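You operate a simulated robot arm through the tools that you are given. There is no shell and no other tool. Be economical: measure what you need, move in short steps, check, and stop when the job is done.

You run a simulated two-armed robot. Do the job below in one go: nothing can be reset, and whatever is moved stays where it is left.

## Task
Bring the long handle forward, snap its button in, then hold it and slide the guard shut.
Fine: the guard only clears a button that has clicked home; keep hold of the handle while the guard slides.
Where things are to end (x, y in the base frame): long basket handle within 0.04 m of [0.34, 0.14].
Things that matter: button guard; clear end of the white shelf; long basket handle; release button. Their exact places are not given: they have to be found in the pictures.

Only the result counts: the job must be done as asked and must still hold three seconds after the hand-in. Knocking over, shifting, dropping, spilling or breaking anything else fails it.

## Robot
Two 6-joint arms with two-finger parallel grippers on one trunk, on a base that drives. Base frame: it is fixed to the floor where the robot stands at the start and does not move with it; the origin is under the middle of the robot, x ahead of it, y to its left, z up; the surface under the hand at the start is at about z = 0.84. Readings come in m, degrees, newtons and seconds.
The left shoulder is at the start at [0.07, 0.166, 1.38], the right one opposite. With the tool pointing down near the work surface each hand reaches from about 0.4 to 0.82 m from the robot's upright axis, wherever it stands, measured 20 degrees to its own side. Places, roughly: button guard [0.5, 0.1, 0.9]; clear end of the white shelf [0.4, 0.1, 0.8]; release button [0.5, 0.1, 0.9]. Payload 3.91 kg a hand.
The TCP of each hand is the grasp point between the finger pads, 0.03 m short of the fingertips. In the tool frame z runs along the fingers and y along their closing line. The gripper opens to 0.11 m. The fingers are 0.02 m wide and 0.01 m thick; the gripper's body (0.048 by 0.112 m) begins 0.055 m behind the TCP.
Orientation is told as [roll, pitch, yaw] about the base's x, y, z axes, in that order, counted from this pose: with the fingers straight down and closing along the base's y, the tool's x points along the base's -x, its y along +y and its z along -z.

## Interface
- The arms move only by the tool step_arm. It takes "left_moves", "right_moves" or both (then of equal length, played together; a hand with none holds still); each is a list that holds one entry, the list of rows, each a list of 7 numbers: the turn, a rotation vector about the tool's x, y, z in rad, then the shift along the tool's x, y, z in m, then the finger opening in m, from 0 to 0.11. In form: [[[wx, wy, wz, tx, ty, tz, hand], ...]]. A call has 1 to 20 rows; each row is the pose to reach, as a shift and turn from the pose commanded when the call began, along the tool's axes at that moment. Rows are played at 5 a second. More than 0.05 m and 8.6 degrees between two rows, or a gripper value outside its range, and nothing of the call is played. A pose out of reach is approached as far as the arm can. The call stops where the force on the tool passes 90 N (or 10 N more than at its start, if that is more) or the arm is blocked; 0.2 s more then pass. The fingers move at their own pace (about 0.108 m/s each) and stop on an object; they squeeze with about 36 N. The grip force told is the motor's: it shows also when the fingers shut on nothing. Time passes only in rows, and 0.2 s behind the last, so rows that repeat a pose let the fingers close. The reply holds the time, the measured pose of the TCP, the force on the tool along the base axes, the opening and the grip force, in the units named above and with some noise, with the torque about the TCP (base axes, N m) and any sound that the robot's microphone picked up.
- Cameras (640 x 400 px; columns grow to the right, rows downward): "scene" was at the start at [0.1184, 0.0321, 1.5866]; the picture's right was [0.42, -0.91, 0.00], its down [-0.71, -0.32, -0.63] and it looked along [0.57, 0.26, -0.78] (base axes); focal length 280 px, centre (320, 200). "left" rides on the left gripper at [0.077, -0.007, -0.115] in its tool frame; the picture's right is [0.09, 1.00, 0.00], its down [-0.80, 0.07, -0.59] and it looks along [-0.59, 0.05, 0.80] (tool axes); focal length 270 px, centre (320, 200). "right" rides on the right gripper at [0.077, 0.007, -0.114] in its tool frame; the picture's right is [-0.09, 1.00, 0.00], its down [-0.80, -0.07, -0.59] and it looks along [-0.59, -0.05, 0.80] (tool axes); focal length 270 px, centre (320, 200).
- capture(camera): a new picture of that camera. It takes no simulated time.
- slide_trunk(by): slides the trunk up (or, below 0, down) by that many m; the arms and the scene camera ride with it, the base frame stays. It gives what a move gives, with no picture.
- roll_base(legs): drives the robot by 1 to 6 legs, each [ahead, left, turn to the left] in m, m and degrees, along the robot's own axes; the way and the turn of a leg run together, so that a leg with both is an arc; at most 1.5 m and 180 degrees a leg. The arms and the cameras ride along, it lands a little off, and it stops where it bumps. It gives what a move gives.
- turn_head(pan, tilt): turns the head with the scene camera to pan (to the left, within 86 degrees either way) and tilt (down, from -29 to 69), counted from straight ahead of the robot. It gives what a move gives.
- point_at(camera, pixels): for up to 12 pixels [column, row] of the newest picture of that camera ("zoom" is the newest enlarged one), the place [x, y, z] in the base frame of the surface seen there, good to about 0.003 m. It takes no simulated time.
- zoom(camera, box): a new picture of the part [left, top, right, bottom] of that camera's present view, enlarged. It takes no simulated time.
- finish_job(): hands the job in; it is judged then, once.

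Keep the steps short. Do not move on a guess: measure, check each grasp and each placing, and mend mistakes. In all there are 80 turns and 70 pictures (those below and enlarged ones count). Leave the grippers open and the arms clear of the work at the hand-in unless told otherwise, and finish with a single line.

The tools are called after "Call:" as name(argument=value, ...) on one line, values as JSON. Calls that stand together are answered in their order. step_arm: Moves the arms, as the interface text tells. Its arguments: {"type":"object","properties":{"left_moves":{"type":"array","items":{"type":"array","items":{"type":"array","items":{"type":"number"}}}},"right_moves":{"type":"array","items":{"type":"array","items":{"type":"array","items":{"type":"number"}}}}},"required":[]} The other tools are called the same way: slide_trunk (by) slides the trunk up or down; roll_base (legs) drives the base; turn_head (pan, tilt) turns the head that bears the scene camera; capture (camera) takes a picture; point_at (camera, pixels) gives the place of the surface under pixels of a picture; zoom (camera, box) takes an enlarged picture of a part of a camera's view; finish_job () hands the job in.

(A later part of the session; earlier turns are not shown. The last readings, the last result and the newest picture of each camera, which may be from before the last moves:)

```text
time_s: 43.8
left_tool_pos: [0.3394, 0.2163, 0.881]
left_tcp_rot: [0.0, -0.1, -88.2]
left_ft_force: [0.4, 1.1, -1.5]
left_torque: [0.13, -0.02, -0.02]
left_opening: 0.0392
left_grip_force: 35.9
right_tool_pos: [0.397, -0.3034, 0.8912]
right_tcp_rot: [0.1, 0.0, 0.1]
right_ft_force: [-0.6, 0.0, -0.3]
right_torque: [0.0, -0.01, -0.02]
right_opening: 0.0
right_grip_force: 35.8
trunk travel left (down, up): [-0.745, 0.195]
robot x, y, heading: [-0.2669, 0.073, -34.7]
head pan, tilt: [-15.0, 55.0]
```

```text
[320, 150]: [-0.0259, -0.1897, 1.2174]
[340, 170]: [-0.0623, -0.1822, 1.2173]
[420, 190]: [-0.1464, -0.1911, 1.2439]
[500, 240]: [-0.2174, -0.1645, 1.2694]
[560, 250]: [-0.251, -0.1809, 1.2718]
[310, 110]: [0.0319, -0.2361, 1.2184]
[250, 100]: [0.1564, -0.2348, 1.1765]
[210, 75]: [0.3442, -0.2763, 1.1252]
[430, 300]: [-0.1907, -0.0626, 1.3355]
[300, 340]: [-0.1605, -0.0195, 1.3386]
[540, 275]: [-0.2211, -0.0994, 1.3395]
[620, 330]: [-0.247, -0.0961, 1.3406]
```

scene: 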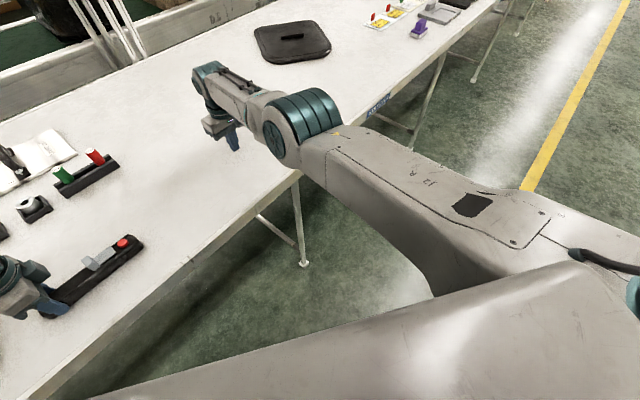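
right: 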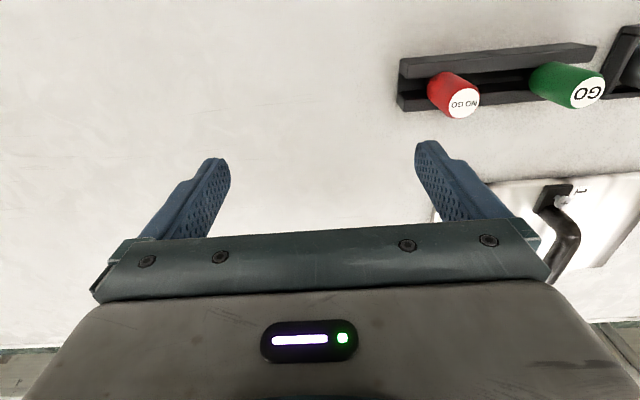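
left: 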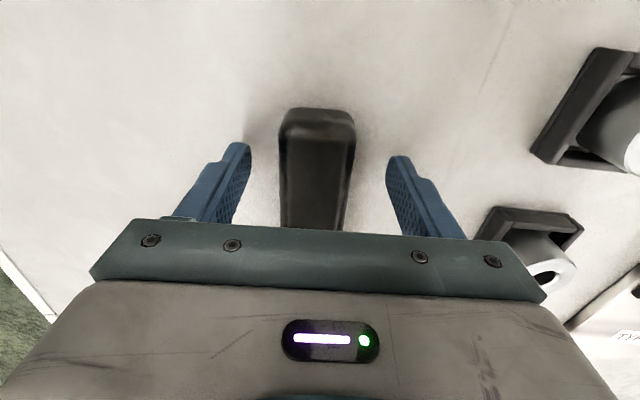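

The upper arms appear to be held off the chest and head, so the left needs the elbow-down posture. I'll release the handle (already in place), raise the left hand, and stretch the arm nearly straight to flip its elbow.

Call:
step_arm(left_moves=[[[0, 0, 0, 0, 0, 0, 0.05], [0, 0, 0, 0, 0, 0, 0.08], [0, 0, 0, 0, 0, 0, 0.08], [0, 0, 0, 0, 0, -0.03, 0.08], [0, 0, 0, 0, 0, -0.07, 0.08], [0, 0, 0, 0, 0, -0.11, 0.08], [0, 0, 0, 0, 0, -0.15, 0.08], [0, 0, 0, 0, 0, -0.18, 0.08], [0, 0, 0, 0, 0, -0.18, 0.08]]])

Call:
step_arm(left_moves=[[[0, 0, 0, 0, 0.045, 0, 0.08], [0, 0, 0, 0, 0.09, 0, 0.08], [0, 0, 0, 0, 0.135, 0, 0.08], [0, 0, 0, 0, 0.18, 0, 0.08], [0, 0, 0, 0, 0.22, 0, 0.08], [0, 0, 0, 0, 0.26, 0, 0.08], [0, 0, 0, 0, 0.3, 0, 0.08], [0, 0, 0, 0, 0.34, 0, 0.08], [0, 0, 0, 0, 0.38, 0, 0.08], [0, 0, 0, 0, 0.41, 0, 0.08], [0, 0, 0, 0, 0.41, 0, 0.08]]])

Call:
turn_head(pan=50, tilt=30)

Call:
capture(camera="scene")

```text
time_s: 45.8
left_tool_pos: [0.3404, 0.2171, 1.0617]
left_tcp_rot: [0.0, 0.0, -88.2]
left_ft_force: [0.9, -0.6, -0.3]
left_torque: [0.03, 0.02, -0.01]
left_opening: 0.0802
left_grip_force: 0.1
right_tool_pos: [0.3973, -0.3038, 0.8918]
right_tcp_rot: [0.1, 0.0, 0.1]
right_ft_force: [-0.1, -0.1, -0.1]
right_torque: [0.0, -0.01, -0.02]
right_opening: 0.0
right_grip_force: 36.4
trunk travel left (down, up): [-0.745, 0.195]
robot x, y, heading: [-0.2656, 0.0713, -34.6]
head pan, tilt: [-15.0, 55.0]
```

```text
time_s: 48.2
left_tool_pos: [0.6734, 0.244, 1.0719]
left_tcp_rot: [0.3, 1.1, -88.2]
left_ft_force: [0.2, 0.2, -0.5]
left_torque: [-0.03, -0.02, 0.0]
left_opening: 0.0801
left_grip_force: 0.1
left hand out of reach, approached as far as the arm can: row 8, 9, 10, 11
right_tool_pos: [0.3965, -0.3038, 0.8896]
right_tcp_rot: [0.2, 0.0, 0.2]
right_ft_force: [0.4, 0.7, -0.4]
right_torque: [-0.01, -0.01, -0.01]
right_opening: 0.0
right_grip_force: 35.8
trunk travel left (down, up): [-0.745, 0.195]
robot x, y, heading: [-0.2638, 0.0727, -34.6]
head pan, tilt: [-15.0, 55.0]
```

```text
time_s: 49.6
left_tool_pos: [0.6718, 0.2432, 1.0724]
left_tcp_rot: [0.2, 1.1, -88.2]
left_ft_force: [-0.3, 0.4, -0.4]
left_torque: [0.05, 0.0, -0.03]
left_opening: 0.0799
left_grip_force: 0.1
right_tool_pos: [0.3971, -0.3032, 0.8932]
right_tcp_rot: [0.0, 0.0, 0.2]
right_ft_force: [-1.2, 0.5, 0.1]
right_torque: [0.0, 0.01, 0.01]
right_opening: 0.0
right_grip_force: 35.6
trunk travel left (down, up): [-0.745, 0.195]
robot x, y, heading: [-0.2617, 0.0732, -34.8]
head pan, tilt: [50.0, 30.0]
```

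```text
49 pictures are left
```

scene: 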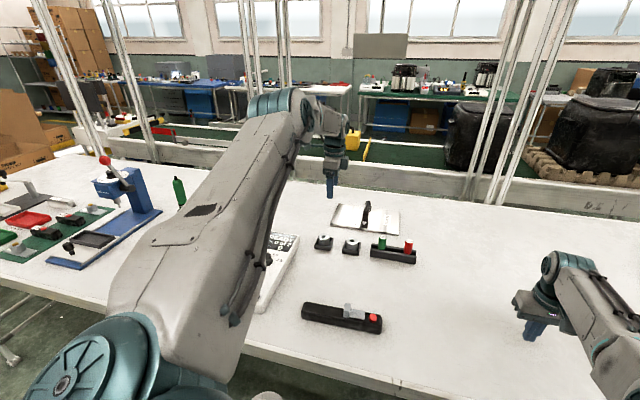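

The arm is nearly straight and the handle hasn't moved. I'll push further out and slightly down, then pull back low, hoping it folds elbow-down.

Call:
step_arm(left_moves=[[[0, 0, 0, 0, 0.04, 0, 0.08], [0, 0, 0, 0, 0.08, 0, 0.08], [0, 0, 0, 0, 0.12, 0.02, 0.08], [0, 0, 0, 0, 0.12, 0.06, 0.08], [0, 0, 0, 0, 0.09, 0.08, 0.08], [0, 0, 0, -0.02, 0.05, 0.08, 0.08], [0, 0, 0, -0.04, 0.01, 0.08, 0.08], [0, 0, 0, -0.05, -0.03, 0.08, 0.08], [0, 0, 0, -0.05, -0.06, 0.08, 0.08], [0, 0, 0, -0.05, -0.06, 0.08, 0.08]]])

Call:
capture(camera="scene")

```text
time_s: 51.8
left_tool_pos: [0.6151, 0.1898, 0.9917]
left_tcp_rot: [0.0, 0.0, -88.2]
left_ft_force: [0.2, -0.5, 0.7]
left_torque: [-0.01, 0.01, 0.02]
left_opening: 0.0802
left_grip_force: 0.0
left hand out of reach, approached as far as the arm can: row 1, 2, 3, 4, 5, 6, 7, 8
right_tool_pos: [0.3947, -0.3037, 0.8912]
right_tcp_rot: [0.1, 0.0, 0.1]
right_ft_force: [0.8, 0.5, -0.1]
right_torque: [0.02, -0.02, 0.03]
right_opening: 0.0
right_grip_force: 35.8
trunk travel left (down, up): [-0.745, 0.195]
robot x, y, heading: [-0.262, 0.0707, -34.8]
head pan, tilt: [50.0, 30.0]
```

```text
48 pictures are left
```

scene: 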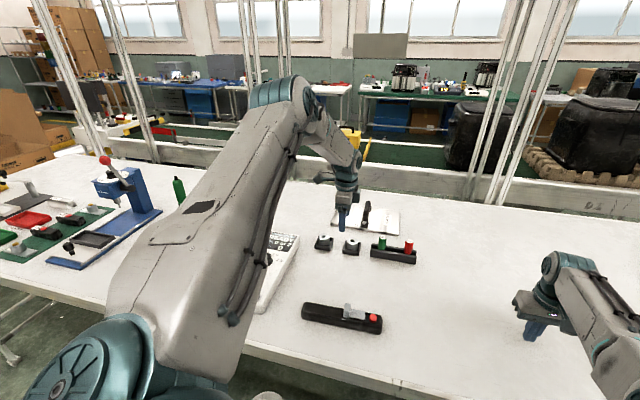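

It's still elbow-up. I'll force the flip through the wrist: stretch out, then tip the fingers back towards the robot with the wrist held in place. That should push the forearm up and the elbow down.

Call:
step_arm(left_moves=[[[0, 0, 0, 0, 0.03, 0, 0.08], [0, 0, 0, 0, 0.055, 0, 0.08], [0.14, 0, 0, 0, 0.024, -0.002, 0.08], [0.28, 0, 0, 0, -0.006, -0.009, 0.08], [0.42, 0, 0, 0, -0.035, -0.019, 0.08], [0.56, 0, 0, 0, -0.062, -0.034, 0.08], [0.7, 0, 0, 0, -0.087, -0.052, 0.08], [0.84, 0, 0, 0, -0.109, -0.073, 0.08], [0.98, 0, 0, 0, -0.128, -0.097, 0.08], [0.98, 0, 0, 0, -0.128, -0.097, 0.08]]])

Call:
capture(camera="scene")

```text
time_s: 54.0
left_tool_pos: [0.4767, 0.276, 1.1]
left_tcp_rot: [-55.8, 1.0, -89.7]
left_ft_force: [-0.8, -0.3, 1.0]
left_torque: [0.04, -0.05, 0.03]
left_opening: 0.0799
left_grip_force: 0.1
left hand out of reach, approached as far as the arm can: row 1, 2, 3, 4, 5, 6, 7, 8, 9, 10
right_tool_pos: [0.395, -0.3031, 0.8931]
right_tcp_rot: [0.2, -0.1, 0.0]
right_ft_force: [1.0, 0.3, -0.1]
right_torque: [-0.02, 0.0, -0.05]
right_opening: 0.0
right_grip_force: 36.2
trunk travel left (down, up): [-0.745, 0.195]
robot x, y, heading: [-0.2653, 0.0729, -34.8]
head pan, tilt: [50.0, 30.0]
```

```text
47 pictures are left
```

scene: 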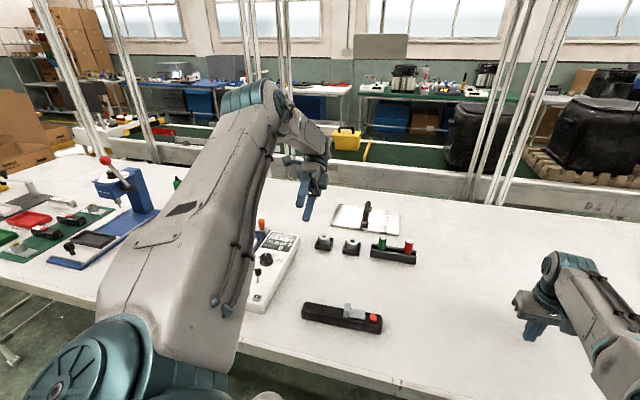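

The flip doesn't take. The alternative is to lean both hands along the handle so the wrists stay apart (each wrist in its own zone) while the fingertips meet. That needs the base shifted left in the world, so I'll check the gauge rack's place and the box's extents first.

Call:
point_at(camera="scene", pixels=[[373, 250], [414, 262], [372, 240], [416, 252], [247, 305], [262, 300], [298, 240], [325, 245], [353, 252], [340, 318], [404, 365], [240, 345]])

```text
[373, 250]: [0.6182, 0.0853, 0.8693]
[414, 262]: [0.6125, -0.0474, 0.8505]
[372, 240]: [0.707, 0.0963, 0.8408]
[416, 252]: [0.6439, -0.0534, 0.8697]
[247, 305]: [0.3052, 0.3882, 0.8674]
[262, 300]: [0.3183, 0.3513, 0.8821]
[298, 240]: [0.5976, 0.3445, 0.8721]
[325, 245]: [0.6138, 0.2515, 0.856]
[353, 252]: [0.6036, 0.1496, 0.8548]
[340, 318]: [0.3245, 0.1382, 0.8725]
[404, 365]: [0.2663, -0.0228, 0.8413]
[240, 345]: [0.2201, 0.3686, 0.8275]
```

The rack is at x≥0.61 and the box's edge is at y≈0.34. Rolling the base by (+0.092, +0.233) world keeps everything clear.

Call:
roll_base(legs=[[-0.058, 0.244, 0]])

```text
time_s: 55.8
left_tool_pos: [0.5679, 0.5106, 1.0985]
left_tcp_rot: [-55.8, 1.1, -89.8]
left_ft_force: [0.6, -0.4, 0.4]
left_torque: [0.0, -0.01, 0.01]
left_opening: 0.0801
left_grip_force: 0.1
right_tool_pos: [0.4878, -0.069, 0.8913]
right_tcp_rot: [0.2, 0.0, 0.2]
right_ft_force: [0.1, -0.6, 0.3]
right_torque: [-0.02, 0.0, -0.01]
right_opening: 0.0
right_grip_force: 36.2
trunk travel left (down, up): [-0.745, 0.195]
robot x, y, heading: [-0.1712, 0.306, -34.8]
head pan, tilt: [50.0, 30.0]
```

Base is placed. Now I'll bring the left hand upright again.

Call:
step_arm(left_moves=[[[-0.14, 0, 0, 0, 0, 0, 0.08], [-0.28, 0, 0, 0, 0, 0, 0.08], [-0.42, 0, 0, 0, 0, 0, 0.08], [-0.56, 0, 0, 0, 0, 0, 0.08], [-0.7, 0, 0, 0, 0, 0, 0.08], [-0.84, 0, 0, 0, 0, 0, 0.08], [-0.974, 0, 0, 0, 0, 0, 0.08], [-0.974, 0, 0, 0, 0, 0, 0.08]]])

```text
time_s: 57.6
left_tool_pos: [0.5698, 0.5101, 1.0979]
left_tcp_rot: [0.1, 1.0, -89.8]
left_ft_force: [-0.3, 0.0, -0.8]
left_torque: [0.04, 0.01, -0.01]
left_opening: 0.0798
left_grip_force: 0.1
right_tool_pos: [0.4876, -0.0701, 0.8919]
right_tcp_rot: [0.2, 0.0, 0.1]
right_ft_force: [-0.3, -1.5, -0.4]
right_torque: [0.02, -0.02, -0.01]
right_opening: 0.0003
right_grip_force: 36.3
trunk travel left (down, up): [-0.745, 0.195]
robot x, y, heading: [-0.1723, 0.309, -34.8]
head pan, tilt: [50.0, 30.0]
```

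Now I'll turn the left hand half round (camera to the upper side for the lean) while moving to (0.34, 0.40).

Call:
step_arm(left_moves=[[[0, 0, -0.14, -0.0055, -0.0115, 0.001, 0.08], [0, 0, -0.28, -0.011, -0.023, 0.002, 0.08], [0, 0, -0.42, -0.0165, -0.0345, 0.003, 0.08], [0, 0, -0.56, -0.022, -0.046, 0.004, 0.08], [0, 0, -0.7, -0.0275, -0.0575, 0.005, 0.08], [0, 0, -0.84, -0.033, -0.069, 0.006, 0.08], [0, 0, -0.98, -0.0385, -0.0805, 0.007, 0.08], [0, 0, -1.12, -0.044, -0.092, 0.008, 0.08], [0, 0, -1.26, -0.0495, -0.1035, 0.009, 0.08], [0, 0, -1.4, -0.055, -0.115, 0.01, 0.08], [0, 0, -1.54, -0.0605, -0.1265, 0.011, 0.08], [0, 0, -1.68, -0.066, -0.138, 0.012, 0.08], [0, 0, -1.82, -0.0715, -0.1495, 0.013, 0.08], [0, 0, -1.96, -0.077, -0.161, 0.014, 0.08], [0, 0, -2.1, -0.0825, -0.1725, 0.015, 0.08], [0, 0, -2.24, -0.088, -0.184, 0.016, 0.08], [0, 0, -2.38, -0.0935, -0.1955, 0.017, 0.08], [0, 0, -2.52, -0.099, -0.207, 0.018, 0.08], [0, 0, -2.66, -0.1045, -0.2185, 0.019, 0.08], [0, 0, -2.8, -0.11, -0.23, 0.02, 0.08]]])

```text
time_s: 61.8
left_tool_pos: [0.3384, 0.4002, 1.0761]
left_tcp_rot: [0.3, -1.0, 70.9]
left_ft_force: [-1.0, 0.0, -0.7]
left_torque: [-0.03, -0.01, 0.0]
left_opening: 0.0799
left_grip_force: 0.0
right_tool_pos: [0.4866, -0.0706, 0.8925]
right_tcp_rot: [0.2, 0.0, 0.1]
right_ft_force: [0.2, -0.6, -0.6]
right_torque: [0.01, -0.01, -0.04]
right_opening: 0.0001
right_grip_force: 36.7
trunk travel left (down, up): [-0.745, 0.195]
robot x, y, heading: [-0.1705, 0.3062, -34.4]
head pan, tilt: [50.0, 30.0]
```

The turn works. I'll finish the yaw to 91.8°, then lean the hand 45° (fingers pointing towards -y and down), keeping the wrist in place.

Call:
step_arm(left_moves=[[[0, 0, -0.125, 0, 0, 0, 0.08], [0, 0, -0.25, 0, 0, 0, 0.08], [0, 0, -0.365, 0, 0, 0, 0.08], [0, 0, -0.365, 0, 0, 0, 0.08]]])

Call:
step_arm(left_moves=[[[0, 0.131, 0, 0.03, 0, -0.002, 0.08], [0, 0.262, 0, 0.06, 0, -0.008, 0.08], [0, 0.393, 0, 0.088, 0, -0.018, 0.08], [0, 0.524, 0, 0.115, 0, -0.031, 0.08], [0, 0.655, 0, 0.14, 0, -0.048, 0.08], [0, 0.785, 0, 0.163, 0, -0.067, 0.08], [0, 0.785, 0, 0.163, 0, -0.067, 0.08]]])

Call:
capture(camera="left")

Call:
capture(camera="scene")

```text
time_s: 62.8
left_tool_pos: [0.3404, 0.3989, 1.0778]
left_tcp_rot: [0.2, -1.0, 91.6]
left_ft_force: [-0.2, 0.2, 0.2]
left_torque: [0.04, 0.02, 0.01]
left_opening: 0.0798
left_grip_force: 0.0
right_tool_pos: [0.4876, -0.0688, 0.8912]
right_tcp_rot: [0.1, 0.0, 0.1]
right_ft_force: [-0.2, 0.5, -0.2]
right_torque: [0.0, -0.01, 0.01]
right_opening: 0.0001
right_grip_force: 35.8
trunk travel left (down, up): [-0.745, 0.195]
robot x, y, heading: [-0.1692, 0.3064, -34.7]
head pan, tilt: [50.0, 30.0]
```

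```text
time_s: 64.4
left_tool_pos: [0.3437, 0.257, 1.1403]
left_tcp_rot: [-0.2, 44.0, 91.6]
left_ft_force: [-0.1, -1.0, -0.7]
left_torque: [0.05, 0.01, 0.02]
left_opening: 0.08
left_grip_force: 0.0
left hand out of reach, approached as far as the arm can: row 6, 7
right_tool_pos: [0.4869, -0.0693, 0.8911]
right_tcp_rot: [0.1, 0.0, 0.2]
right_ft_force: [0.4, -0.4, -1.3]
right_torque: [0.05, -0.01, -0.01]
right_opening: 0.0002
right_grip_force: 36.1
trunk travel left (down, up): [-0.745, 0.195]
robot x, y, heading: [-0.1749, 0.3062, -34.9]
head pan, tilt: [50.0, 30.0]
```

```text
46 pictures are left
```

left: 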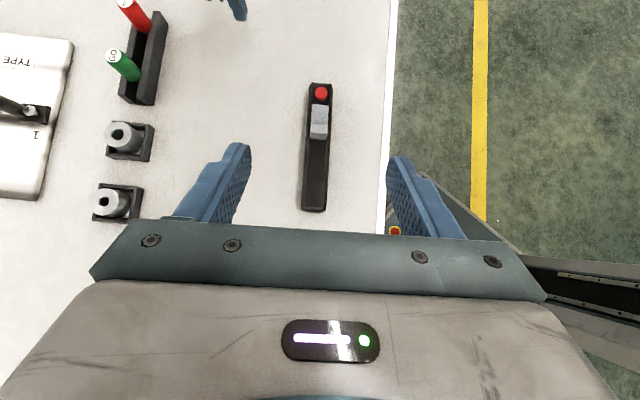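

```text
45 pictures are left
```

scene: 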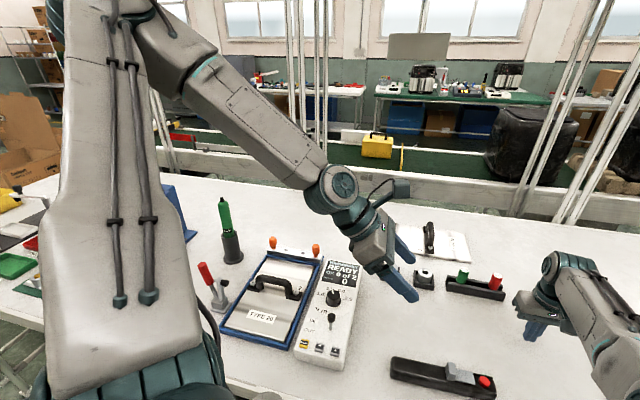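

The left hand is leaned. I'll descend part-way (to z≈0.94) to test how low it can go.

Call:
step_arm(left_moves=[[[0, 0, 0, -0.024, 0.001, 0.0324, 0.08], [0, 0, 0, -0.048, 0.0015, 0.0648, 0.08], [0, 0, 0, -0.072, 0.002, 0.0972, 0.08], [0, 0, 0, -0.096, 0.003, 0.1296, 0.08], [0, 0, 0, -0.12, 0.004, 0.162, 0.08], [0, 0, 0, -0.12, 0.004, 0.162, 0.08]]])

```text
time_s: 65.8
left_tool_pos: [0.3406, 0.2443, 0.9449]
left_tcp_rot: [-0.2, 44.0, 91.4]
left_ft_force: [0.3, 0.1, -0.1]
left_torque: [0.01, -0.03, -0.04]
left_opening: 0.0799
left_grip_force: 0.0
left hand out of reach, approached as far as the arm can: row 1, 2, 5, 6
right_tool_pos: [0.4875, -0.0705, 0.8919]
right_tcp_rot: [0.2, 0.1, 0.1]
right_ft_force: [0.1, -0.2, -0.6]
right_torque: [-0.02, -0.01, 0.04]
right_opening: 0.0002
right_grip_force: 35.7
trunk travel left (down, up): [-0.745, 0.195]
robot x, y, heading: [-0.1743, 0.3071, -34.8]
head pan, tilt: [50.0, 30.0]
```

The left limit tightens as it goes lower. Before adjusting, I'll test the right hand: turn it to yaw -90 and bring it to (0.358, -0.12).

Call:
step_arm(right_moves=[[[0, 0, 0.131, 0.011, -0.004, 0, 0], [0, 0, 0.262, 0.022, -0.008, 0, 0], [0, 0, 0.393, 0.033, -0.012, 0, 0], [0, 0, 0.524, 0.044, -0.017, 0, 0], [0, 0, 0.655, 0.055, -0.021, 0, 0], [0, 0, 0.785, 0.066, -0.025, 0, 0], [0, 0, 0.916, 0.077, -0.029, 0, 0], [0, 0, 1.047, 0.088, -0.033, 0, 0], [0, 0, 1.178, 0.099, -0.037, 0, 0], [0, 0, 1.309, 0.11, -0.042, 0, 0], [0, 0, 1.44, 0.12, -0.046, 0, 0], [0, 0, 1.571, 0.13, -0.05, 0, 0], [0, 0, 1.571, 0.13, -0.05, 0, 0]]])

```text
time_s: 68.6
left_tool_pos: [0.3415, 0.25, 0.9451]
left_tcp_rot: [-0.2, 44.2, 91.6]
left_ft_force: [-1.0, -0.3, 0.9]
left_torque: [-0.01, 0.0, 0.0]
left_opening: 0.08
left_grip_force: 0.0
right_tool_pos: [0.4627, -0.1448, 0.8691]
right_tcp_rot: [0.3, -0.1, -89.8]
right_ft_force: [12.7, 17.0, 22.6]
right_torque: [0.66, -0.31, -0.25]
right_opening: 0.0002
right_grip_force: 35.4
right hand out of reach, approached as far as the arm can: row 1, 2, 3, 4, 5, 6, 7, 8, 9, 10, 11, 12, 13
trunk travel left (down, up): [-0.745, 0.195]
robot x, y, heading: [-0.1688, 0.3045, -34.8]
head pan, tilt: [50.0, 30.0]
```

The right arm also slid awkwardly and is touching the table at 22 N. I'll lift both hands and back the robot straight off the table (world -x), so the left elbow flip can be done in free space.

Call:
step_arm(left_moves=[[[0, 0, 0, 0.028, 0, -0.029, 0.08], [0, 0, 0, 0.056, 0, -0.058, 0.08], [0, 0, 0, 0.084, 0, -0.087, 0.08], [0, 0, 0, 0.111, 0, -0.115, 0.08], [0, 0, 0, 0.111, 0, -0.115, 0.08]]], right_moves=[[[0, 0, 0, 0, 0, -0.01, 0], [0, 0, 0, 0, 0, -0.02, 0], [0, 0, 0, 0, 0, -0.03, 0], [0, 0, 0, 0, 0, -0.03, 0], [0, 0, 0, 0, 0, -0.03, 0]]])

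Call:
roll_base(legs=[[-0.573, -0.402, 0]])

Call:
turn_head(pan=60, tilt=30)

Call:
capture(camera="scene")

```text
time_s: 69.8
left_tool_pos: [0.3336, 0.2503, 1.097]
left_tcp_rot: [-0.4, 44.0, 91.6]
left_ft_force: [0.1, -0.3, -0.8]
left_torque: [-0.01, -0.01, -0.03]
left_opening: 0.0799
left_grip_force: 0.0
left hand out of reach, approached as far as the arm can: row 4, 5
right_tool_pos: [0.4669, -0.1531, 0.8933]
right_tcp_rot: [-0.1, 0.1, -89.9]
right_ft_force: [0.0, 0.3, -0.8]
right_torque: [0.03, 0.03, 0.01]
right_opening: 0.0
right_grip_force: 36.3
right hand out of reach, approached as far as the arm can: row 2, 3, 4, 5
trunk travel left (down, up): [-0.745, 0.195]
robot x, y, heading: [-0.1726, 0.3065, -34.8]
head pan, tilt: [50.0, 30.0]
```

```text
time_s: 73.7
left_tool_pos: [-0.3746, 0.2487, 1.0972]
left_tcp_rot: [-0.4, 43.9, 91.6]
left_ft_force: [-0.1, 0.7, -0.3]
left_torque: [0.02, -0.03, 0.02]
left_opening: 0.0799
left_grip_force: 0.1
right_tool_pos: [-0.2406, -0.1543, 0.8932]
right_tcp_rot: [-0.1, 0.1, -89.9]
right_ft_force: [0.2, 0.4, -0.1]
right_torque: [0.0, 0.01, -0.04]
right_opening: 0.0
right_grip_force: 36.3
trunk travel left (down, up): [-0.745, 0.195]
robot x, y, heading: [-0.8837, 0.3103, -34.8]
head pan, tilt: [50.0, 30.0]
```

```text
time_s: 74.4
left_tool_pos: [-0.3742, 0.2496, 1.0976]
left_tcp_rot: [-0.6, 44.1, 91.5]
left_ft_force: [-0.6, 0.4, 0.4]
left_torque: [0.0, -0.01, -0.01]
left_opening: 0.0798
left_grip_force: 0.1
right_tool_pos: [-0.2408, -0.1543, 0.8925]
right_tcp_rot: [0.1, 0.1, -89.9]
right_ft_force: [0.4, -1.0, 0.4]
right_torque: [-0.02, 0.0, 0.03]
right_opening: 0.0
right_grip_force: 36.2
trunk travel left (down, up): [-0.745, 0.195]
robot x, y, heading: [-0.8804, 0.3046, -35.0]
head pan, tilt: [60.0, 30.0]
```

```text
44 pictures are left
```

scene: 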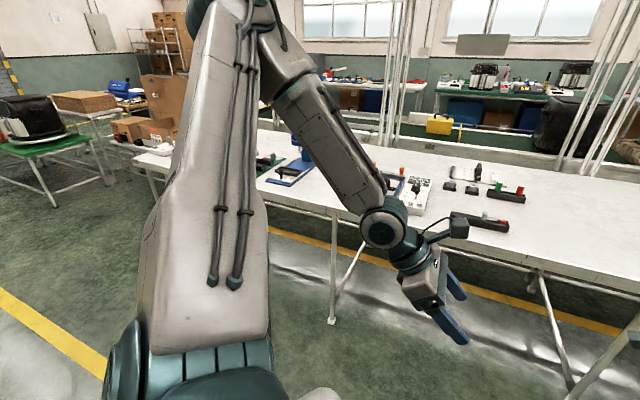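

The robot is clear of the table. I'll bring the left tool upright, then stretch far past full reach, to flip the elbow in free space.

Call:
step_arm(left_moves=[[[0, -0.13, 0, 0, 0, 0, 0.08], [0, -0.26, 0, 0, 0, 0, 0.08], [0, -0.39, 0, 0, 0, 0, 0.08], [0, -0.52, 0, 0, 0, 0, 0.08], [0, -0.65, 0, 0, 0, 0, 0.08], [0, -0.768, 0, 0, 0, 0, 0.08], [0, -0.768, 0, 0, 0, 0, 0.08]]])

Call:
step_arm(left_moves=[[[0, 0, 0, -0.0415, -0.0246, 0, 0.08], [0, 0, 0, -0.083, -0.0492, 0, 0.08], [0, 0, 0, -0.1245, -0.0738, 0, 0.08], [0, 0, 0, -0.166, -0.0984, 0, 0.08], [0, 0, 0, -0.2075, -0.123, 0, 0.08], [0, 0, 0, -0.249, -0.1476, 0, 0.08], [0, 0, 0, -0.2905, -0.1722, 0, 0.08], [0, 0, 0, -0.332, -0.1968, 0, 0.08], [0, 0, 0, -0.3735, -0.2214, 0, 0.08], [0, 0, 0, -0.415, -0.246, 0, 0.08], [0, 0, 0, -0.4565, -0.2706, 0, 0.08], [0, 0, 0, -0.498, -0.2952, 0, 0.08], [0, 0, 0, -0.5395, -0.3198, 0, 0.08], [0, 0, 0, -0.581, -0.3444, 0, 0.08], [0, 0, 0, -0.6225, -0.369, 0, 0.08], [0, 0, 0, -0.664, -0.3936, 0, 0.08], [0, 0, 0, -0.7055, -0.4182, 0, 0.08], [0, 0, 0, -0.747, -0.4428, 0, 0.08], [0, 0, 0, -0.7885, -0.4674, 0, 0.08], [0, 0, 0, -0.83, -0.492, 0, 0.08]]])

Call:
step_arm(left_moves=[[[0, 0, 0, 0.03, 0.02, 0.03, 0.08], [0, 0, 0, 0.06, 0.04, 0.06, 0.08], [0, 0, 0, 0.09, 0.06, 0.09, 0.08], [0, 0, 0, 0.12, 0.08, 0.12, 0.08], [0, 0, 0, 0.15, 0.1, 0.15, 0.08], [0, 0, 0, 0.15, 0.1, 0.15, 0.08]]])

Call:
capture(camera="scene")

```text
time_s: 76.0
left_tool_pos: [-0.3472, 0.3539, 1.0934]
left_tcp_rot: [-0.4, 0.1, 91.9]
left_ft_force: [-0.7, -0.3, -0.1]
left_torque: [-0.01, 0.0, 0.01]
left_opening: 0.08
left_grip_force: 0.0
left hand out of reach, approached as far as the arm can: row 1, 2, 3, 4, 5, 6, 7
right_tool_pos: [-0.2396, -0.1532, 0.8929]
right_tcp_rot: [0.0, 0.1, -90.0]
right_ft_force: [0.1, -0.3, 0.1]
right_torque: [0.0, 0.0, -0.03]
right_opening: 0.0002
right_grip_force: 36.0
trunk travel left (down, up): [-0.745, 0.195]
robot x, y, heading: [-0.8782, 0.3057, -34.8]
head pan, tilt: [60.0, 30.0]
```

```text
time_s: 80.2
left_tool_pos: [-0.0814, 0.9428, 1.106]
left_tcp_rot: [-0.3, 0.0, 91.9]
left_ft_force: [0.7, 0.5, -0.8]
left_torque: [0.0, 0.01, -0.02]
left_opening: 0.08
left_grip_force: 0.1
left hand out of reach, approached as far as the arm can: row 3, 4, 5, 6, 7, 8, 9, 10, 11, 13, 14, 15, 16, 17, 18, 19, 20
right_tool_pos: [-0.2396, -0.1541, 0.8915]
right_tcp_rot: [-0.1, 0.3, -89.9]
right_ft_force: [0.3, -0.4, -0.4]
right_torque: [0.03, 0.0, 0.0]
right_opening: 0.0
right_grip_force: 36.5
trunk travel left (down, up): [-0.745, 0.195]
robot x, y, heading: [-0.8792, 0.304, -34.7]
head pan, tilt: [60.0, 30.0]
```

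```text
time_s: 81.6
left_tool_pos: [-0.0438, 0.875, 0.9354]
left_tcp_rot: [-0.4, 0.1, 91.9]
left_ft_force: [-0.1, -0.1, -0.4]
left_torque: [0.02, 0.02, 0.01]
left_opening: 0.08
left_grip_force: 0.1
left hand out of reach, approached as far as the arm can: row 1, 2, 3, 4, 5, 6
right_tool_pos: [-0.2407, -0.1531, 0.8931]
right_tcp_rot: [-0.2, 0.1, -90.0]
right_ft_force: [0.4, -0.2, -0.4]
right_torque: [0.0, 0.01, 0.01]
right_opening: 0.0
right_grip_force: 35.9
trunk travel left (down, up): [-0.745, 0.195]
robot x, y, heading: [-0.8797, 0.3082, -34.7]
head pan, tilt: [60.0, 30.0]
```

```text
43 pictures are left
```

scene: 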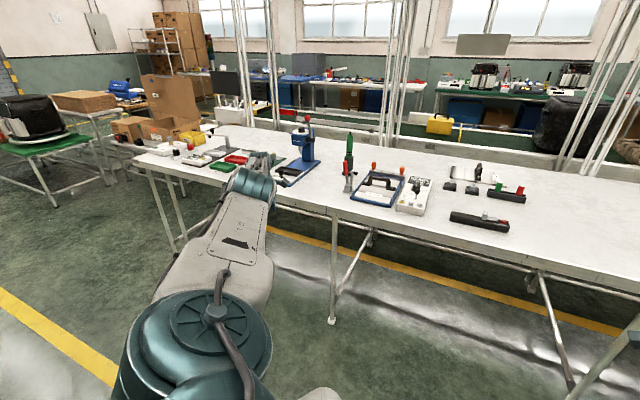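

That looks flipped: the left upper arm now slopes down like the right one. I'll bring the left hand round to a normal working pose (robot frame ≈(0.62, 0.2), low), unwinding the yaw on the way.

Call:
step_arm(left_moves=[[[0, 0, 0.123, 0.02, 0.006, 0.025, 0.08], [0, 0, 0.246, 0.045, 0.013, 0.05, 0.08], [0, 0, 0.369, 0.08, 0.025, 0.075, 0.08], [0, 0, 0.492, 0.12, 0.038, 0.095, 0.08], [0, 0, 0.615, 0.162, 0.051, 0.115, 0.08], [0, 0, 0.738, 0.206, 0.065, 0.115, 0.08], [0, 0, 0.861, 0.25, 0.079, 0.115, 0.08], [0, 0, 0.984, 0.294, 0.093, 0.115, 0.08], [0, 0, 1.107, 0.338, 0.107, 0.115, 0.08], [0, 0, 1.23, 0.382, 0.121, 0.115, 0.08], [0, 0, 1.353, 0.426, 0.135, 0.115, 0.08], [0, 0, 1.476, 0.47, 0.149, 0.115, 0.08], [0, 0, 1.6, 0.514, 0.163, 0.115, 0.08], [0, 0, 1.722, 0.558, 0.177, 0.115, 0.08], [0, 0, 1.845, 0.602, 0.191, 0.115, 0.08], [0, 0, 1.968, 0.646, 0.205, 0.115, 0.08], [0, 0, 2.09, 0.69, 0.219, 0.115, 0.08], [0, 0, 2.21, 0.734, 0.233, 0.115, 0.08], [0, 0, 2.21, 0.752, 0.238, 0.115, 0.08], [0, 0, 2.21, 0.752, 0.238, 0.115, 0.08]]])

Call:
capture(camera="scene")

```text
time_s: 85.8
left_tool_pos: [-0.1338, 0.0182, 0.7538]
left_tcp_rot: [0.2, -0.4, -34.8]
left_ft_force: [0.3, -0.2, 0.2]
left_torque: [0.03, 0.0, -0.01]
left_opening: 0.0799
left_grip_force: 0.1
left hand out of reach, approached as far as the arm can: row 1, 2, 3, 4, 5, 6, 7, 8, 9, 10, 11, 12, 13, 14, 15, 16, 17, 18, 19, 20
right_tool_pos: [-0.2414, -0.1536, 0.8921]
right_tcp_rot: [0.0, 0.1, -89.9]
right_ft_force: [-0.3, -0.3, 0.0]
right_torque: [0.0, 0.01, 0.01]
right_opening: 0.0001
right_grip_force: 35.8
trunk travel left (down, up): [-0.745, 0.195]
robot x, y, heading: [-0.884, 0.3043, -34.9]
head pan, tilt: [60.0, 30.0]
```

```text
42 pictures are left
```

scene: 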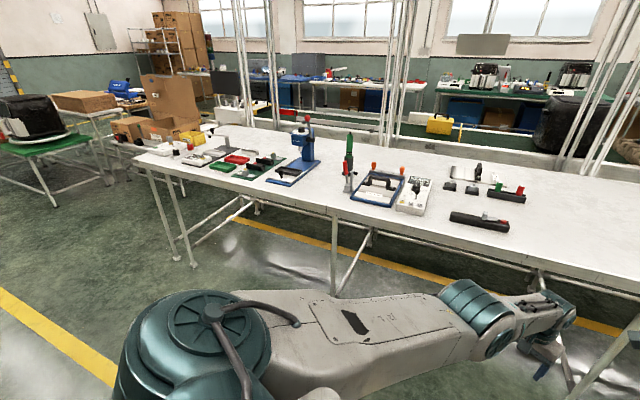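

The left arm is now in the normal elbow-down branch. I'll raise the trunk back up 0.13 m, and turn the base to face straight ahead again (+35°) in the free space.

Call:
slide_trunk(by=0.13)

Call:
step_arm(left_moves=[[[0, 0, 0, 0.02, 0, 0, 0.08], [0, 0, 0, 0.04, 0, 0, 0.08], [0, 0, 0, 0.06, 0, 0, 0.08], [0, 0, 0, 0.08, 0, 0, 0.08], [0, 0, 0, 0.1, 0, 0, 0.08], [0, 0, 0, 0.12, 0, 0, 0.08], [0, 0, 0, 0.136, 0, 0, 0.08], [0, 0, 0, 0.136, 0, 0, 0.08]]], right_moves=[[[0, 0, -0.14, 0, 0, 0.03, 0.02], [0, 0, -0.28, 0, 0, 0.06, 0.02], [0, 0, -0.42, 0, 0, 0.09, 0.02], [0, 0, -0.56, 0, 0, 0.11, 0.02], [0, 0, -0.7, 0, 0, 0.12, 0.0], [0, 0, -0.84, 0, 0, 0.12, 0.0], [0, 0, -0.96, 0, 0, 0.12, 0], [0, 0, -0.96, 0, 0, 0.12, 0]]])

```text
time_s: 87.4
left_tool_pos: [-0.1341, 0.0187, 0.8828]
left_tcp_rot: [0.2, -0.4, -34.7]
left_ft_force: [-0.4, 0.1, -0.8]
left_torque: [0.01, -0.02, 0.02]
left_opening: 0.0799
left_grip_force: 0.0
right_tool_pos: [-0.2407, -0.1551, 1.0223]
right_tcp_rot: [-0.1, 0.1, -89.9]
right_ft_force: [0.2, 0.7, 0.2]
right_torque: [-0.01, -0.02, 0.05]
right_opening: 0.0001
right_grip_force: 35.9
trunk travel left (down, up): [-0.875, 0.065]
robot x, y, heading: [-0.8822, 0.308, -34.7]
head pan, tilt: [60.0, 30.0]
```

```text
time_s: 89.2
left_tool_pos: [-0.1601, 0.0226, 0.8347]
left_tcp_rot: [0.1, -0.1, -34.6]
left_ft_force: [0.4, 0.2, -0.6]
left_torque: [-0.04, 0.02, -0.04]
left_opening: 0.0799
left_grip_force: 0.0
left hand out of reach, approached as far as the arm can: row 1, 2, 3, 4, 5, 6, 7, 8
right_tool_pos: [-0.2717, -0.1508, 0.9125]
right_tcp_rot: [0.2, 0.0, -34.8]
right_ft_force: [0.1, 0.0, -0.4]
right_torque: [0.02, 0.06, 0.02]
right_opening: 0.0002
right_grip_force: 36.5
right hand out of reach, approached as far as the arm can: row 1, 2, 3, 4, 5, 6, 7, 8
trunk travel left (down, up): [-0.875, 0.065]
robot x, y, heading: [-0.8757, 0.3061, -34.7]
head pan, tilt: [60.0, 30.0]
```

Call:
turn_head(pan=0, tilt=50)

Call:
capture(camera="scene")

```text
time_s: 90.5
left_tool_pos: [-0.1585, 0.0217, 0.8351]
left_tcp_rot: [0.2, -0.3, -34.6]
left_ft_force: [0.1, 0.2, 0.0]
left_torque: [-0.04, 0.0, 0.03]
left_opening: 0.08
left_grip_force: 0.0
right_tool_pos: [-0.2731, -0.1507, 0.9127]
right_tcp_rot: [0.1, 0.2, -34.8]
right_ft_force: [0.4, -0.3, -0.2]
right_torque: [-0.02, 0.02, 0.0]
right_opening: 0.0001
right_grip_force: 36.3
trunk travel left (down, up): [-0.875, 0.065]
robot x, y, heading: [-0.8756, 0.3033, -34.9]
head pan, tilt: [0.0, 50.0]
```

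```text
41 pictures are left
```

scene: 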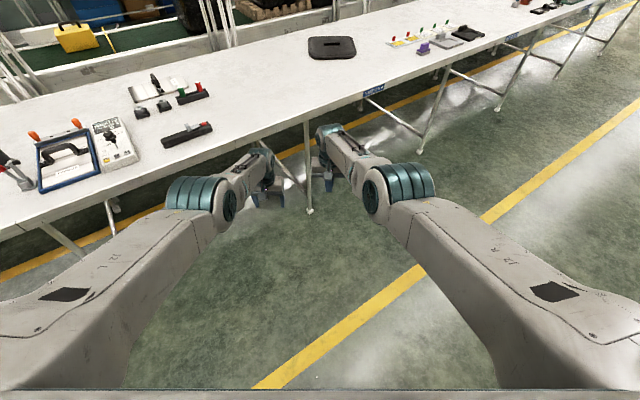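

Now both arms look symmetric. I'll measure both elbows and wrists.

Call:
point_at(camera="scene", pixels=[[195, 185], [225, 195], [262, 152], [130, 260], [405, 180], [375, 190], [328, 128], [470, 250], [350, 150], [245, 172]])

```text
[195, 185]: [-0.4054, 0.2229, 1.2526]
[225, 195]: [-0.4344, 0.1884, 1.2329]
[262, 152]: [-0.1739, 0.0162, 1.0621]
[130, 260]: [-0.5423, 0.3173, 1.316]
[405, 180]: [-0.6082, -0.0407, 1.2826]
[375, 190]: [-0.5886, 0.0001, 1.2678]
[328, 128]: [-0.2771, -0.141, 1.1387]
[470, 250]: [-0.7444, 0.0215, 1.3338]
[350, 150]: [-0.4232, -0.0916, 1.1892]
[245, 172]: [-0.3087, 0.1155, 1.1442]
```

Both arms look free now, but the hands are close together. I'll separate them with small, clean moves: left hand to its left and down, right hand to its right and down.

Call:
step_arm(left_moves=[[[0, 0, 0, 0, 0.03, 0.02, 0.08], [0, 0, 0, 0, 0.06, 0.04, 0.08], [0, 0, 0, 0, 0.09, 0.05, 0.08], [0, 0, 0, 0.03, 0.09, 0.05, 0.08], [0, 0, 0, 0.06, 0.09, 0.05, 0.08]]], right_moves=[[[0, 0, 0, 0, -0.03, 0.02, 0], [0, 0, 0, 0, -0.06, 0.04, 0], [0, 0, 0, 0, -0.09, 0.05, 0], [0, 0, 0, 0.03, -0.09, 0.05, 0], [0, 0, 0, 0.06, -0.09, 0.05, 0]]])

```text
time_s: 91.7
left_tool_pos: [-0.1602, 0.1328, 0.7888]
left_tcp_rot: [0.1, -0.5, -34.7]
left_ft_force: [-0.1, -0.2, -0.3]
left_torque: [-0.04, -0.03, -0.04]
left_opening: 0.08
left_grip_force: 0.0
left hand out of reach, approached as far as the arm can: row 1, 2, 3
right_tool_pos: [-0.3773, -0.1879, 0.8669]
right_tcp_rot: [0.1, 0.0, -34.9]
right_ft_force: [0.6, 0.4, 0.4]
right_torque: [-0.02, -0.04, -0.02]
right_opening: 0.0
right_grip_force: 36.4
trunk travel left (down, up): [-0.875, 0.065]
robot x, y, heading: [-0.8808, 0.3066, -34.8]
head pan, tilt: [0.0, 50.0]
```

Both hands respond normally now. I'll raise both to z≈1.0 and turn the wrists: left to robot-yaw -90, right to robot-yaw +90 (cameras outward), still in free space.

Call:
step_arm(left_moves=[[[0, 0, 0.131, 0, 0, -0.03, 0.08], [0, 0, 0.262, 0, 0, -0.06, 0.08], [0, 0, 0.393, 0, 0, -0.09, 0.08], [0, 0, 0.524, 0, 0, -0.12, 0.08], [0, 0, 0.655, 0, 0, -0.15, 0.08], [0, 0, 0.786, 0, 0, -0.17, 0.08], [0, 0, 0.917, 0, 0, -0.19, 0.08], [0, 0, 1.048, 0, 0, -0.21, 0.08], [0, 0, 1.179, 0, 0, -0.21, 0.08], [0, 0, 1.31, 0, 0, -0.21, 0.08], [0, 0, 1.44, 0, 0, -0.21, 0.08], [0, 0, 1.571, 0, 0, -0.21, 0.08], [0, 0, 1.571, 0, 0, -0.21, 0.08]]], right_moves=[[[0, 0, -0.131, 0, 0, -0.02, 0], [0, 0, -0.262, 0, 0, -0.04, 0], [0, 0, -0.393, 0, 0, -0.06, 0], [0, 0, -0.524, 0, 0, -0.08, 0], [0, 0, -0.655, 0, 0, -0.1, 0], [0, 0, -0.786, 0, 0, -0.12, 0], [0, 0, -0.917, 0, 0, -0.13, 0], [0, 0, -1.048, 0, 0, -0.13, 0], [0, 0, -1.179, 0, 0, -0.13, 0], [0, 0, -1.31, 0, 0, -0.13, 0], [0, 0, -1.44, 0, 0, -0.13, 0], [0, 0, -1.571, 0, 0, -0.13, 0], [0, 0, -1.571, 0, 0, -0.13, 0]]])

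```text
time_s: 94.5
left_tool_pos: [-0.1583, 0.1302, 0.9944]
left_tcp_rot: [0.3, 0.3, -124.8]
left_ft_force: [1.1, 0.4, -0.2]
left_torque: [-0.01, -0.03, -0.02]
left_opening: 0.0801
left_grip_force: 0.1
right_tool_pos: [-0.3738, -0.1896, 0.9949]
right_tcp_rot: [0.1, -0.1, 55.2]
right_ft_force: [0.5, -1.1, 0.1]
right_torque: [-0.01, 0.0, -0.04]
right_opening: 0.0
right_grip_force: 35.9
trunk travel left (down, up): [-0.875, 0.065]
robot x, y, heading: [-0.8796, 0.3036, -35.0]
head pan, tilt: [0.0, 50.0]
```

All reached. Now I'll turn back to heading 0 and drive up so the base stands at about (-0.27, 0.15).

Call:
roll_base(legs=[[0, 0, 34.9], [0.61, -0.155, 0]])

Call:
turn_head(pan=0, tilt=50)

Call:
capture(camera="scene")

```text
time_s: 99.6
left_tool_pos: [0.4141, 0.4195, 0.9956]
left_tcp_rot: [0.4, 0.2, -89.9]
left_ft_force: [0.7, 0.0, 0.4]
left_torque: [0.01, 0.01, 0.02]
left_opening: 0.0797
left_grip_force: 0.1
right_tool_pos: [0.42, 0.0346, 0.9942]
right_tcp_rot: [0.1, -0.1, 89.9]
right_ft_force: [0.1, 0.5, 0.1]
right_torque: [0.06, -0.01, -0.01]
right_opening: 0.0
right_grip_force: 35.6
trunk travel left (down, up): [-0.875, 0.065]
robot x, y, heading: [-0.2752, 0.152, 0.3]
head pan, tilt: [0.0, 50.0]
```

```text
time_s: 100.2
left_tool_pos: [0.415, 0.4203, 0.9957]
left_tcp_rot: [0.3, 0.2, -89.8]
left_ft_force: [0.4, 0.3, -0.9]
left_torque: [-0.06, 0.01, -0.03]
left_opening: 0.08
left_grip_force: 0.0
right_tool_pos: [0.422, 0.0342, 0.9943]
right_tcp_rot: [0.0, -0.1, 89.9]
right_ft_force: [-0.6, -0.4, 0.6]
right_torque: [0.01, 0.04, 0.02]
right_opening: 0.0002
right_grip_force: 36.0
trunk travel left (down, up): [-0.875, 0.065]
robot x, y, heading: [-0.2767, 0.1519, -0.0]
head pan, tilt: [0.0, 50.0]
```

```text
40 pictures are left
```

scene: 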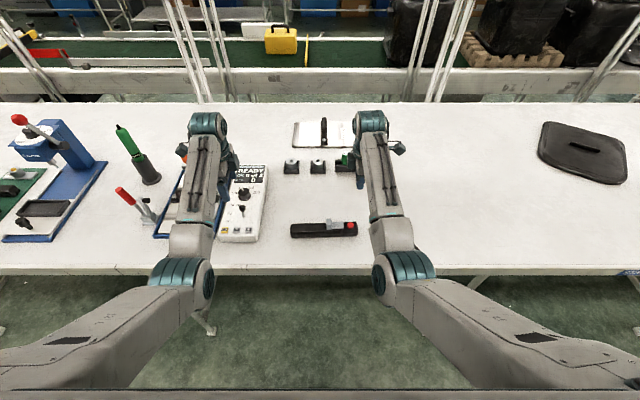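

The handle is undisturbed and both arms are well placed. I'll lean both hands 25° outward: the left over the handle's left end, the right beside the button end.

Call:
step_arm(left_moves=[[[0, -0.073, -0.005, -0.034, -0.0125, 0.002, 0.08], [0, -0.145, -0.01, -0.068, -0.025, 0.003, 0.08], [0, -0.218, -0.015, -0.102, -0.0375, 0.005, 0.08], [0, -0.29, -0.02, -0.137, -0.05, 0.007, 0.08], [0, -0.363, -0.025, -0.171, -0.0625, 0.008, 0.08], [0, -0.436, -0.03, -0.205, -0.075, 0.01, 0.08], [0, -0.436, -0.03, -0.205, -0.075, 0.01, 0.08]]], right_moves=[[[0, -0.073, 0, 0.009, 0.013, 0.002, 0], [0, -0.145, 0, 0.018, 0.026, 0.003, 0], [0, -0.218, 0, 0.027, 0.039, 0.005, 0], [0, -0.29, 0, 0.036, 0.052, 0.007, 0], [0, -0.363, 0, 0.045, 0.065, 0.008, 0], [0, -0.436, 0, 0.054, 0.077, 0.01, 0], [0, -0.436, 0, 0.054, 0.077, 0.01, 0]]])

Call:
capture(camera="scene")

Call:
capture(camera="left")

```text
time_s: 101.8
left_tool_pos: [0.342, 0.2157, 0.9839]
left_tcp_rot: [-0.1, -24.8, -88.2]
left_ft_force: [-0.1, 0.1, -0.4]
left_torque: [0.01, 0.0, -0.02]
left_opening: 0.0803
left_grip_force: 0.1
right_tool_pos: [0.3456, -0.0197, 0.9843]
right_tcp_rot: [0.2, -25.0, 89.8]
right_ft_force: [-0.8, -0.5, -0.2]
right_torque: [-0.04, 0.04, -0.02]
right_opening: 0.0
right_grip_force: 35.9
trunk travel left (down, up): [-0.875, 0.065]
robot x, y, heading: [-0.2755, 0.1515, -0.1]
head pan, tilt: [0.0, 50.0]
```

```text
39 pictures are left
```

scene: 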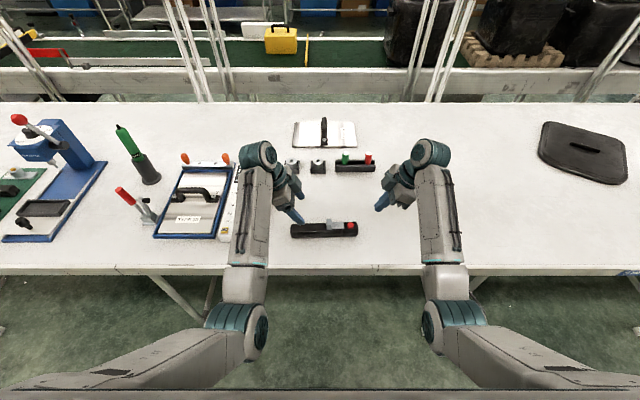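

```text
38 pictures are left
```

left: 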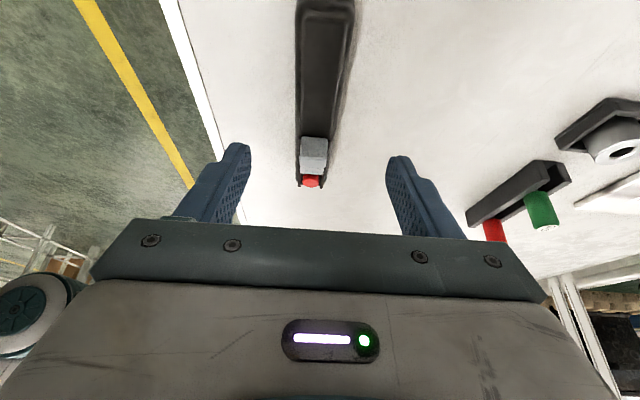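

Excellent, no limits hit. I'll re-measure the handle.

Call:
zoom(camera="scene", box=[280, 205, 376, 265])

```text
6.67 times, centred on (328, 235) of scene
```

zoom: 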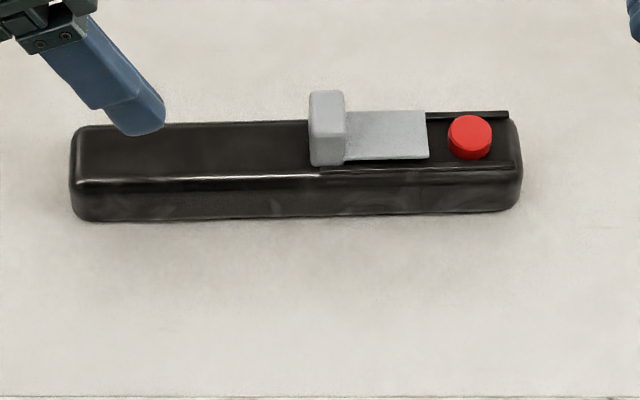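

Call:
point_at(camera="zoom", pixels=[[80, 130], [80, 180], [120, 180], [200, 178], [200, 125], [515, 130], [515, 175], [470, 130], [470, 120], [327, 98], [322, 120], [335, 120]])

```text
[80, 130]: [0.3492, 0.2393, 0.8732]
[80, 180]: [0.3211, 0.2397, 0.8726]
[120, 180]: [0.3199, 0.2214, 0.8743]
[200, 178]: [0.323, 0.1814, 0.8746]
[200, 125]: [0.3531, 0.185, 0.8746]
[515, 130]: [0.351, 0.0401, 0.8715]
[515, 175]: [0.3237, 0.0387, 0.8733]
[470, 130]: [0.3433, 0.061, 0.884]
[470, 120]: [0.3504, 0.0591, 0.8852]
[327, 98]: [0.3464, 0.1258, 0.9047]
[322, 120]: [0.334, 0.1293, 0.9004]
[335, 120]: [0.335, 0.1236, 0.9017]
```

Handle centre (0.338, 0.139), button (0.344, 0.060, top 0.884). I'll descend the left hand onto the handle's left end and grip.

Call:
step_arm(left_moves=[[[0, 0, 0, 0.015, -0.002, 0.032, 0.08], [0, 0, 0, 0.03, -0.004, 0.064, 0.08], [0, 0, 0, 0.04, -0.005, 0.086, 0.08], [0, 0, 0, 0.0445, -0.005, 0.0961, 0.08], [0, 0, 0, 0.0445, -0.005, 0.0961, 0.08], [0, 0, 0, 0.0445, -0.005, 0.0961, 0.05], [0, 0, 0, 0.0445, -0.005, 0.0961, 0.02], [0, 0, 0, 0.0445, -0.005, 0.0961, 0.02], [0, 0, 0, 0.0445, -0.005, 0.0961, 0.02]]])

Call:
zoom(camera="scene", box=[270, 195, 398, 275])

```text
time_s: 103.8
left_tool_pos: [0.336, 0.2157, 0.8767]
left_tcp_rot: [-0.1, -24.7, -88.2]
left_ft_force: [0.4, 0.1, 0.5]
left_torque: [0.06, -0.06, 0.07]
left_opening: 0.0397
left_grip_force: 36.1
right_tool_pos: [0.3457, -0.0201, 0.9841]
right_tcp_rot: [0.1, -25.0, 89.9]
right_ft_force: [-0.5, -0.1, 0.4]
right_torque: [0.01, -0.01, -0.01]
right_opening: 0.0002
right_grip_force: 35.7
trunk travel left (down, up): [-0.875, 0.065]
robot x, y, heading: [-0.2788, 0.1508, 0.1]
head pan, tilt: [0.0, 50.0]
```

```text
5.00 times, centred on (334, 235) of scene
```

zoom: 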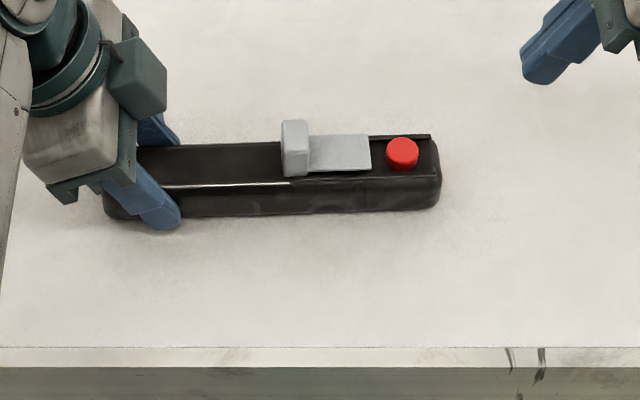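

The handle is gripped (0.040 m, 36 N). Now the right hand goes above the button to TCP (0.343, 0.052, 0.93).

Call:
step_arm(right_moves=[[[0, 0, 0, -0.015, 0.001, 0.0265, 0], [0, 0, 0, -0.03, 0.002, 0.053, 0], [0, 0, 0, -0.0426, 0.003, 0.0792, 0], [0, 0, 0, -0.0426, 0.003, 0.0792, 0]]])

Call:
zoom(camera="scene", box=[290, 190, 402, 260])

Call:
capture(camera="right")

```text
time_s: 104.8
left_tool_pos: [0.3362, 0.2139, 0.8772]
left_tcp_rot: [-0.1, -24.6, -88.2]
left_ft_force: [0.6, 0.6, 0.6]
left_torque: [-0.08, -0.06, 0.02]
left_opening: 0.0395
left_grip_force: 35.8
right_tool_pos: [0.3431, 0.0523, 0.9306]
right_tcp_rot: [0.1, -25.1, 89.9]
right_ft_force: [-0.6, 0.2, 0.2]
right_torque: [0.0, 0.01, 0.02]
right_opening: 0.0001
right_grip_force: 36.0
trunk travel left (down, up): [-0.875, 0.065]
robot x, y, heading: [-0.2777, 0.1505, -0.2]
head pan, tilt: [0.0, 50.0]
```

```text
5.71 times, centred on (346, 225) of scene
```

zoom: 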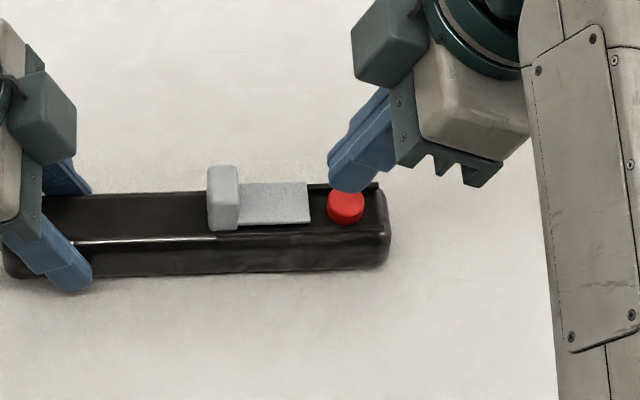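

```text
34 pictures are left
```

right: 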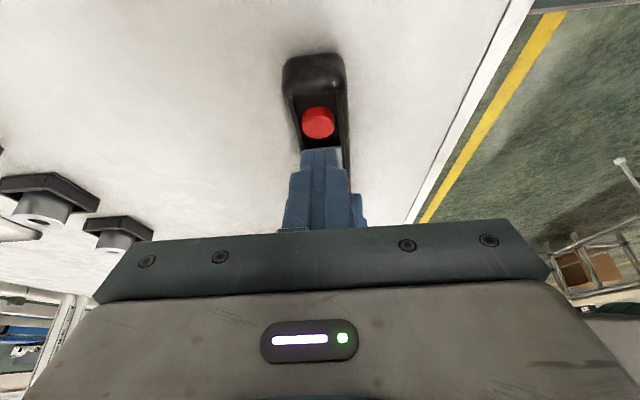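

Call:
point_at(camera="zoom", pixels=[[346, 200], [333, 205], [358, 205], [346, 212], [222, 175], [228, 200], [304, 215]])

```text
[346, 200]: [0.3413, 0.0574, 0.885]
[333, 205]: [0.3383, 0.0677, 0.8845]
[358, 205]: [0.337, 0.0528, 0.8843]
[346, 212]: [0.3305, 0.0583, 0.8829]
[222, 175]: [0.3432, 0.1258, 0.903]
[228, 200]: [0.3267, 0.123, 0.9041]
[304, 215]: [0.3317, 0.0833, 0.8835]
```

The button's centre is (0.339, 0.060), so I'll shift 3 mm in x and press down slowly, listening for the click.

Call:
step_arm(right_moves=[[[0, 0, 0, 0.0042, 0.003, 0.0091, 0], [0, 0, 0, 0.0059, 0.003, 0.0127, 0], [0, 0, 0, 0.0067, 0.003, 0.0145, 0], [0, 0, 0, 0.0076, 0.003, 0.0163, 0], [0, 0, 0, 0.0084, 0.003, 0.0181, 0], [0, 0, 0, 0.0092, 0.003, 0.02, 0], [0, 0, 0, 0.0092, 0.003, 0.02, 0]]])

```text
time_s: 106.4
left_tool_pos: [0.3358, 0.2155, 0.8782]
left_tcp_rot: [-0.1, -24.6, -88.2]
left_ft_force: [1.4, 0.4, -0.2]
left_torque: [0.12, -0.09, 0.18]
left_opening: 0.0396
left_grip_force: 36.2
right_tool_pos: [0.339, 0.0511, 0.9103]
right_tcp_rot: [0.1, -25.1, 90.0]
right_ft_force: [-0.6, -0.6, 4.6]
right_torque: [0.05, -0.02, 0.01]
right_opening: 0.0
right_grip_force: 35.7
trunk travel left (down, up): [-0.875, 0.065]
robot x, y, heading: [-0.2757, 0.1524, 0.0]
head pan, tilt: [0.0, 50.0]
```

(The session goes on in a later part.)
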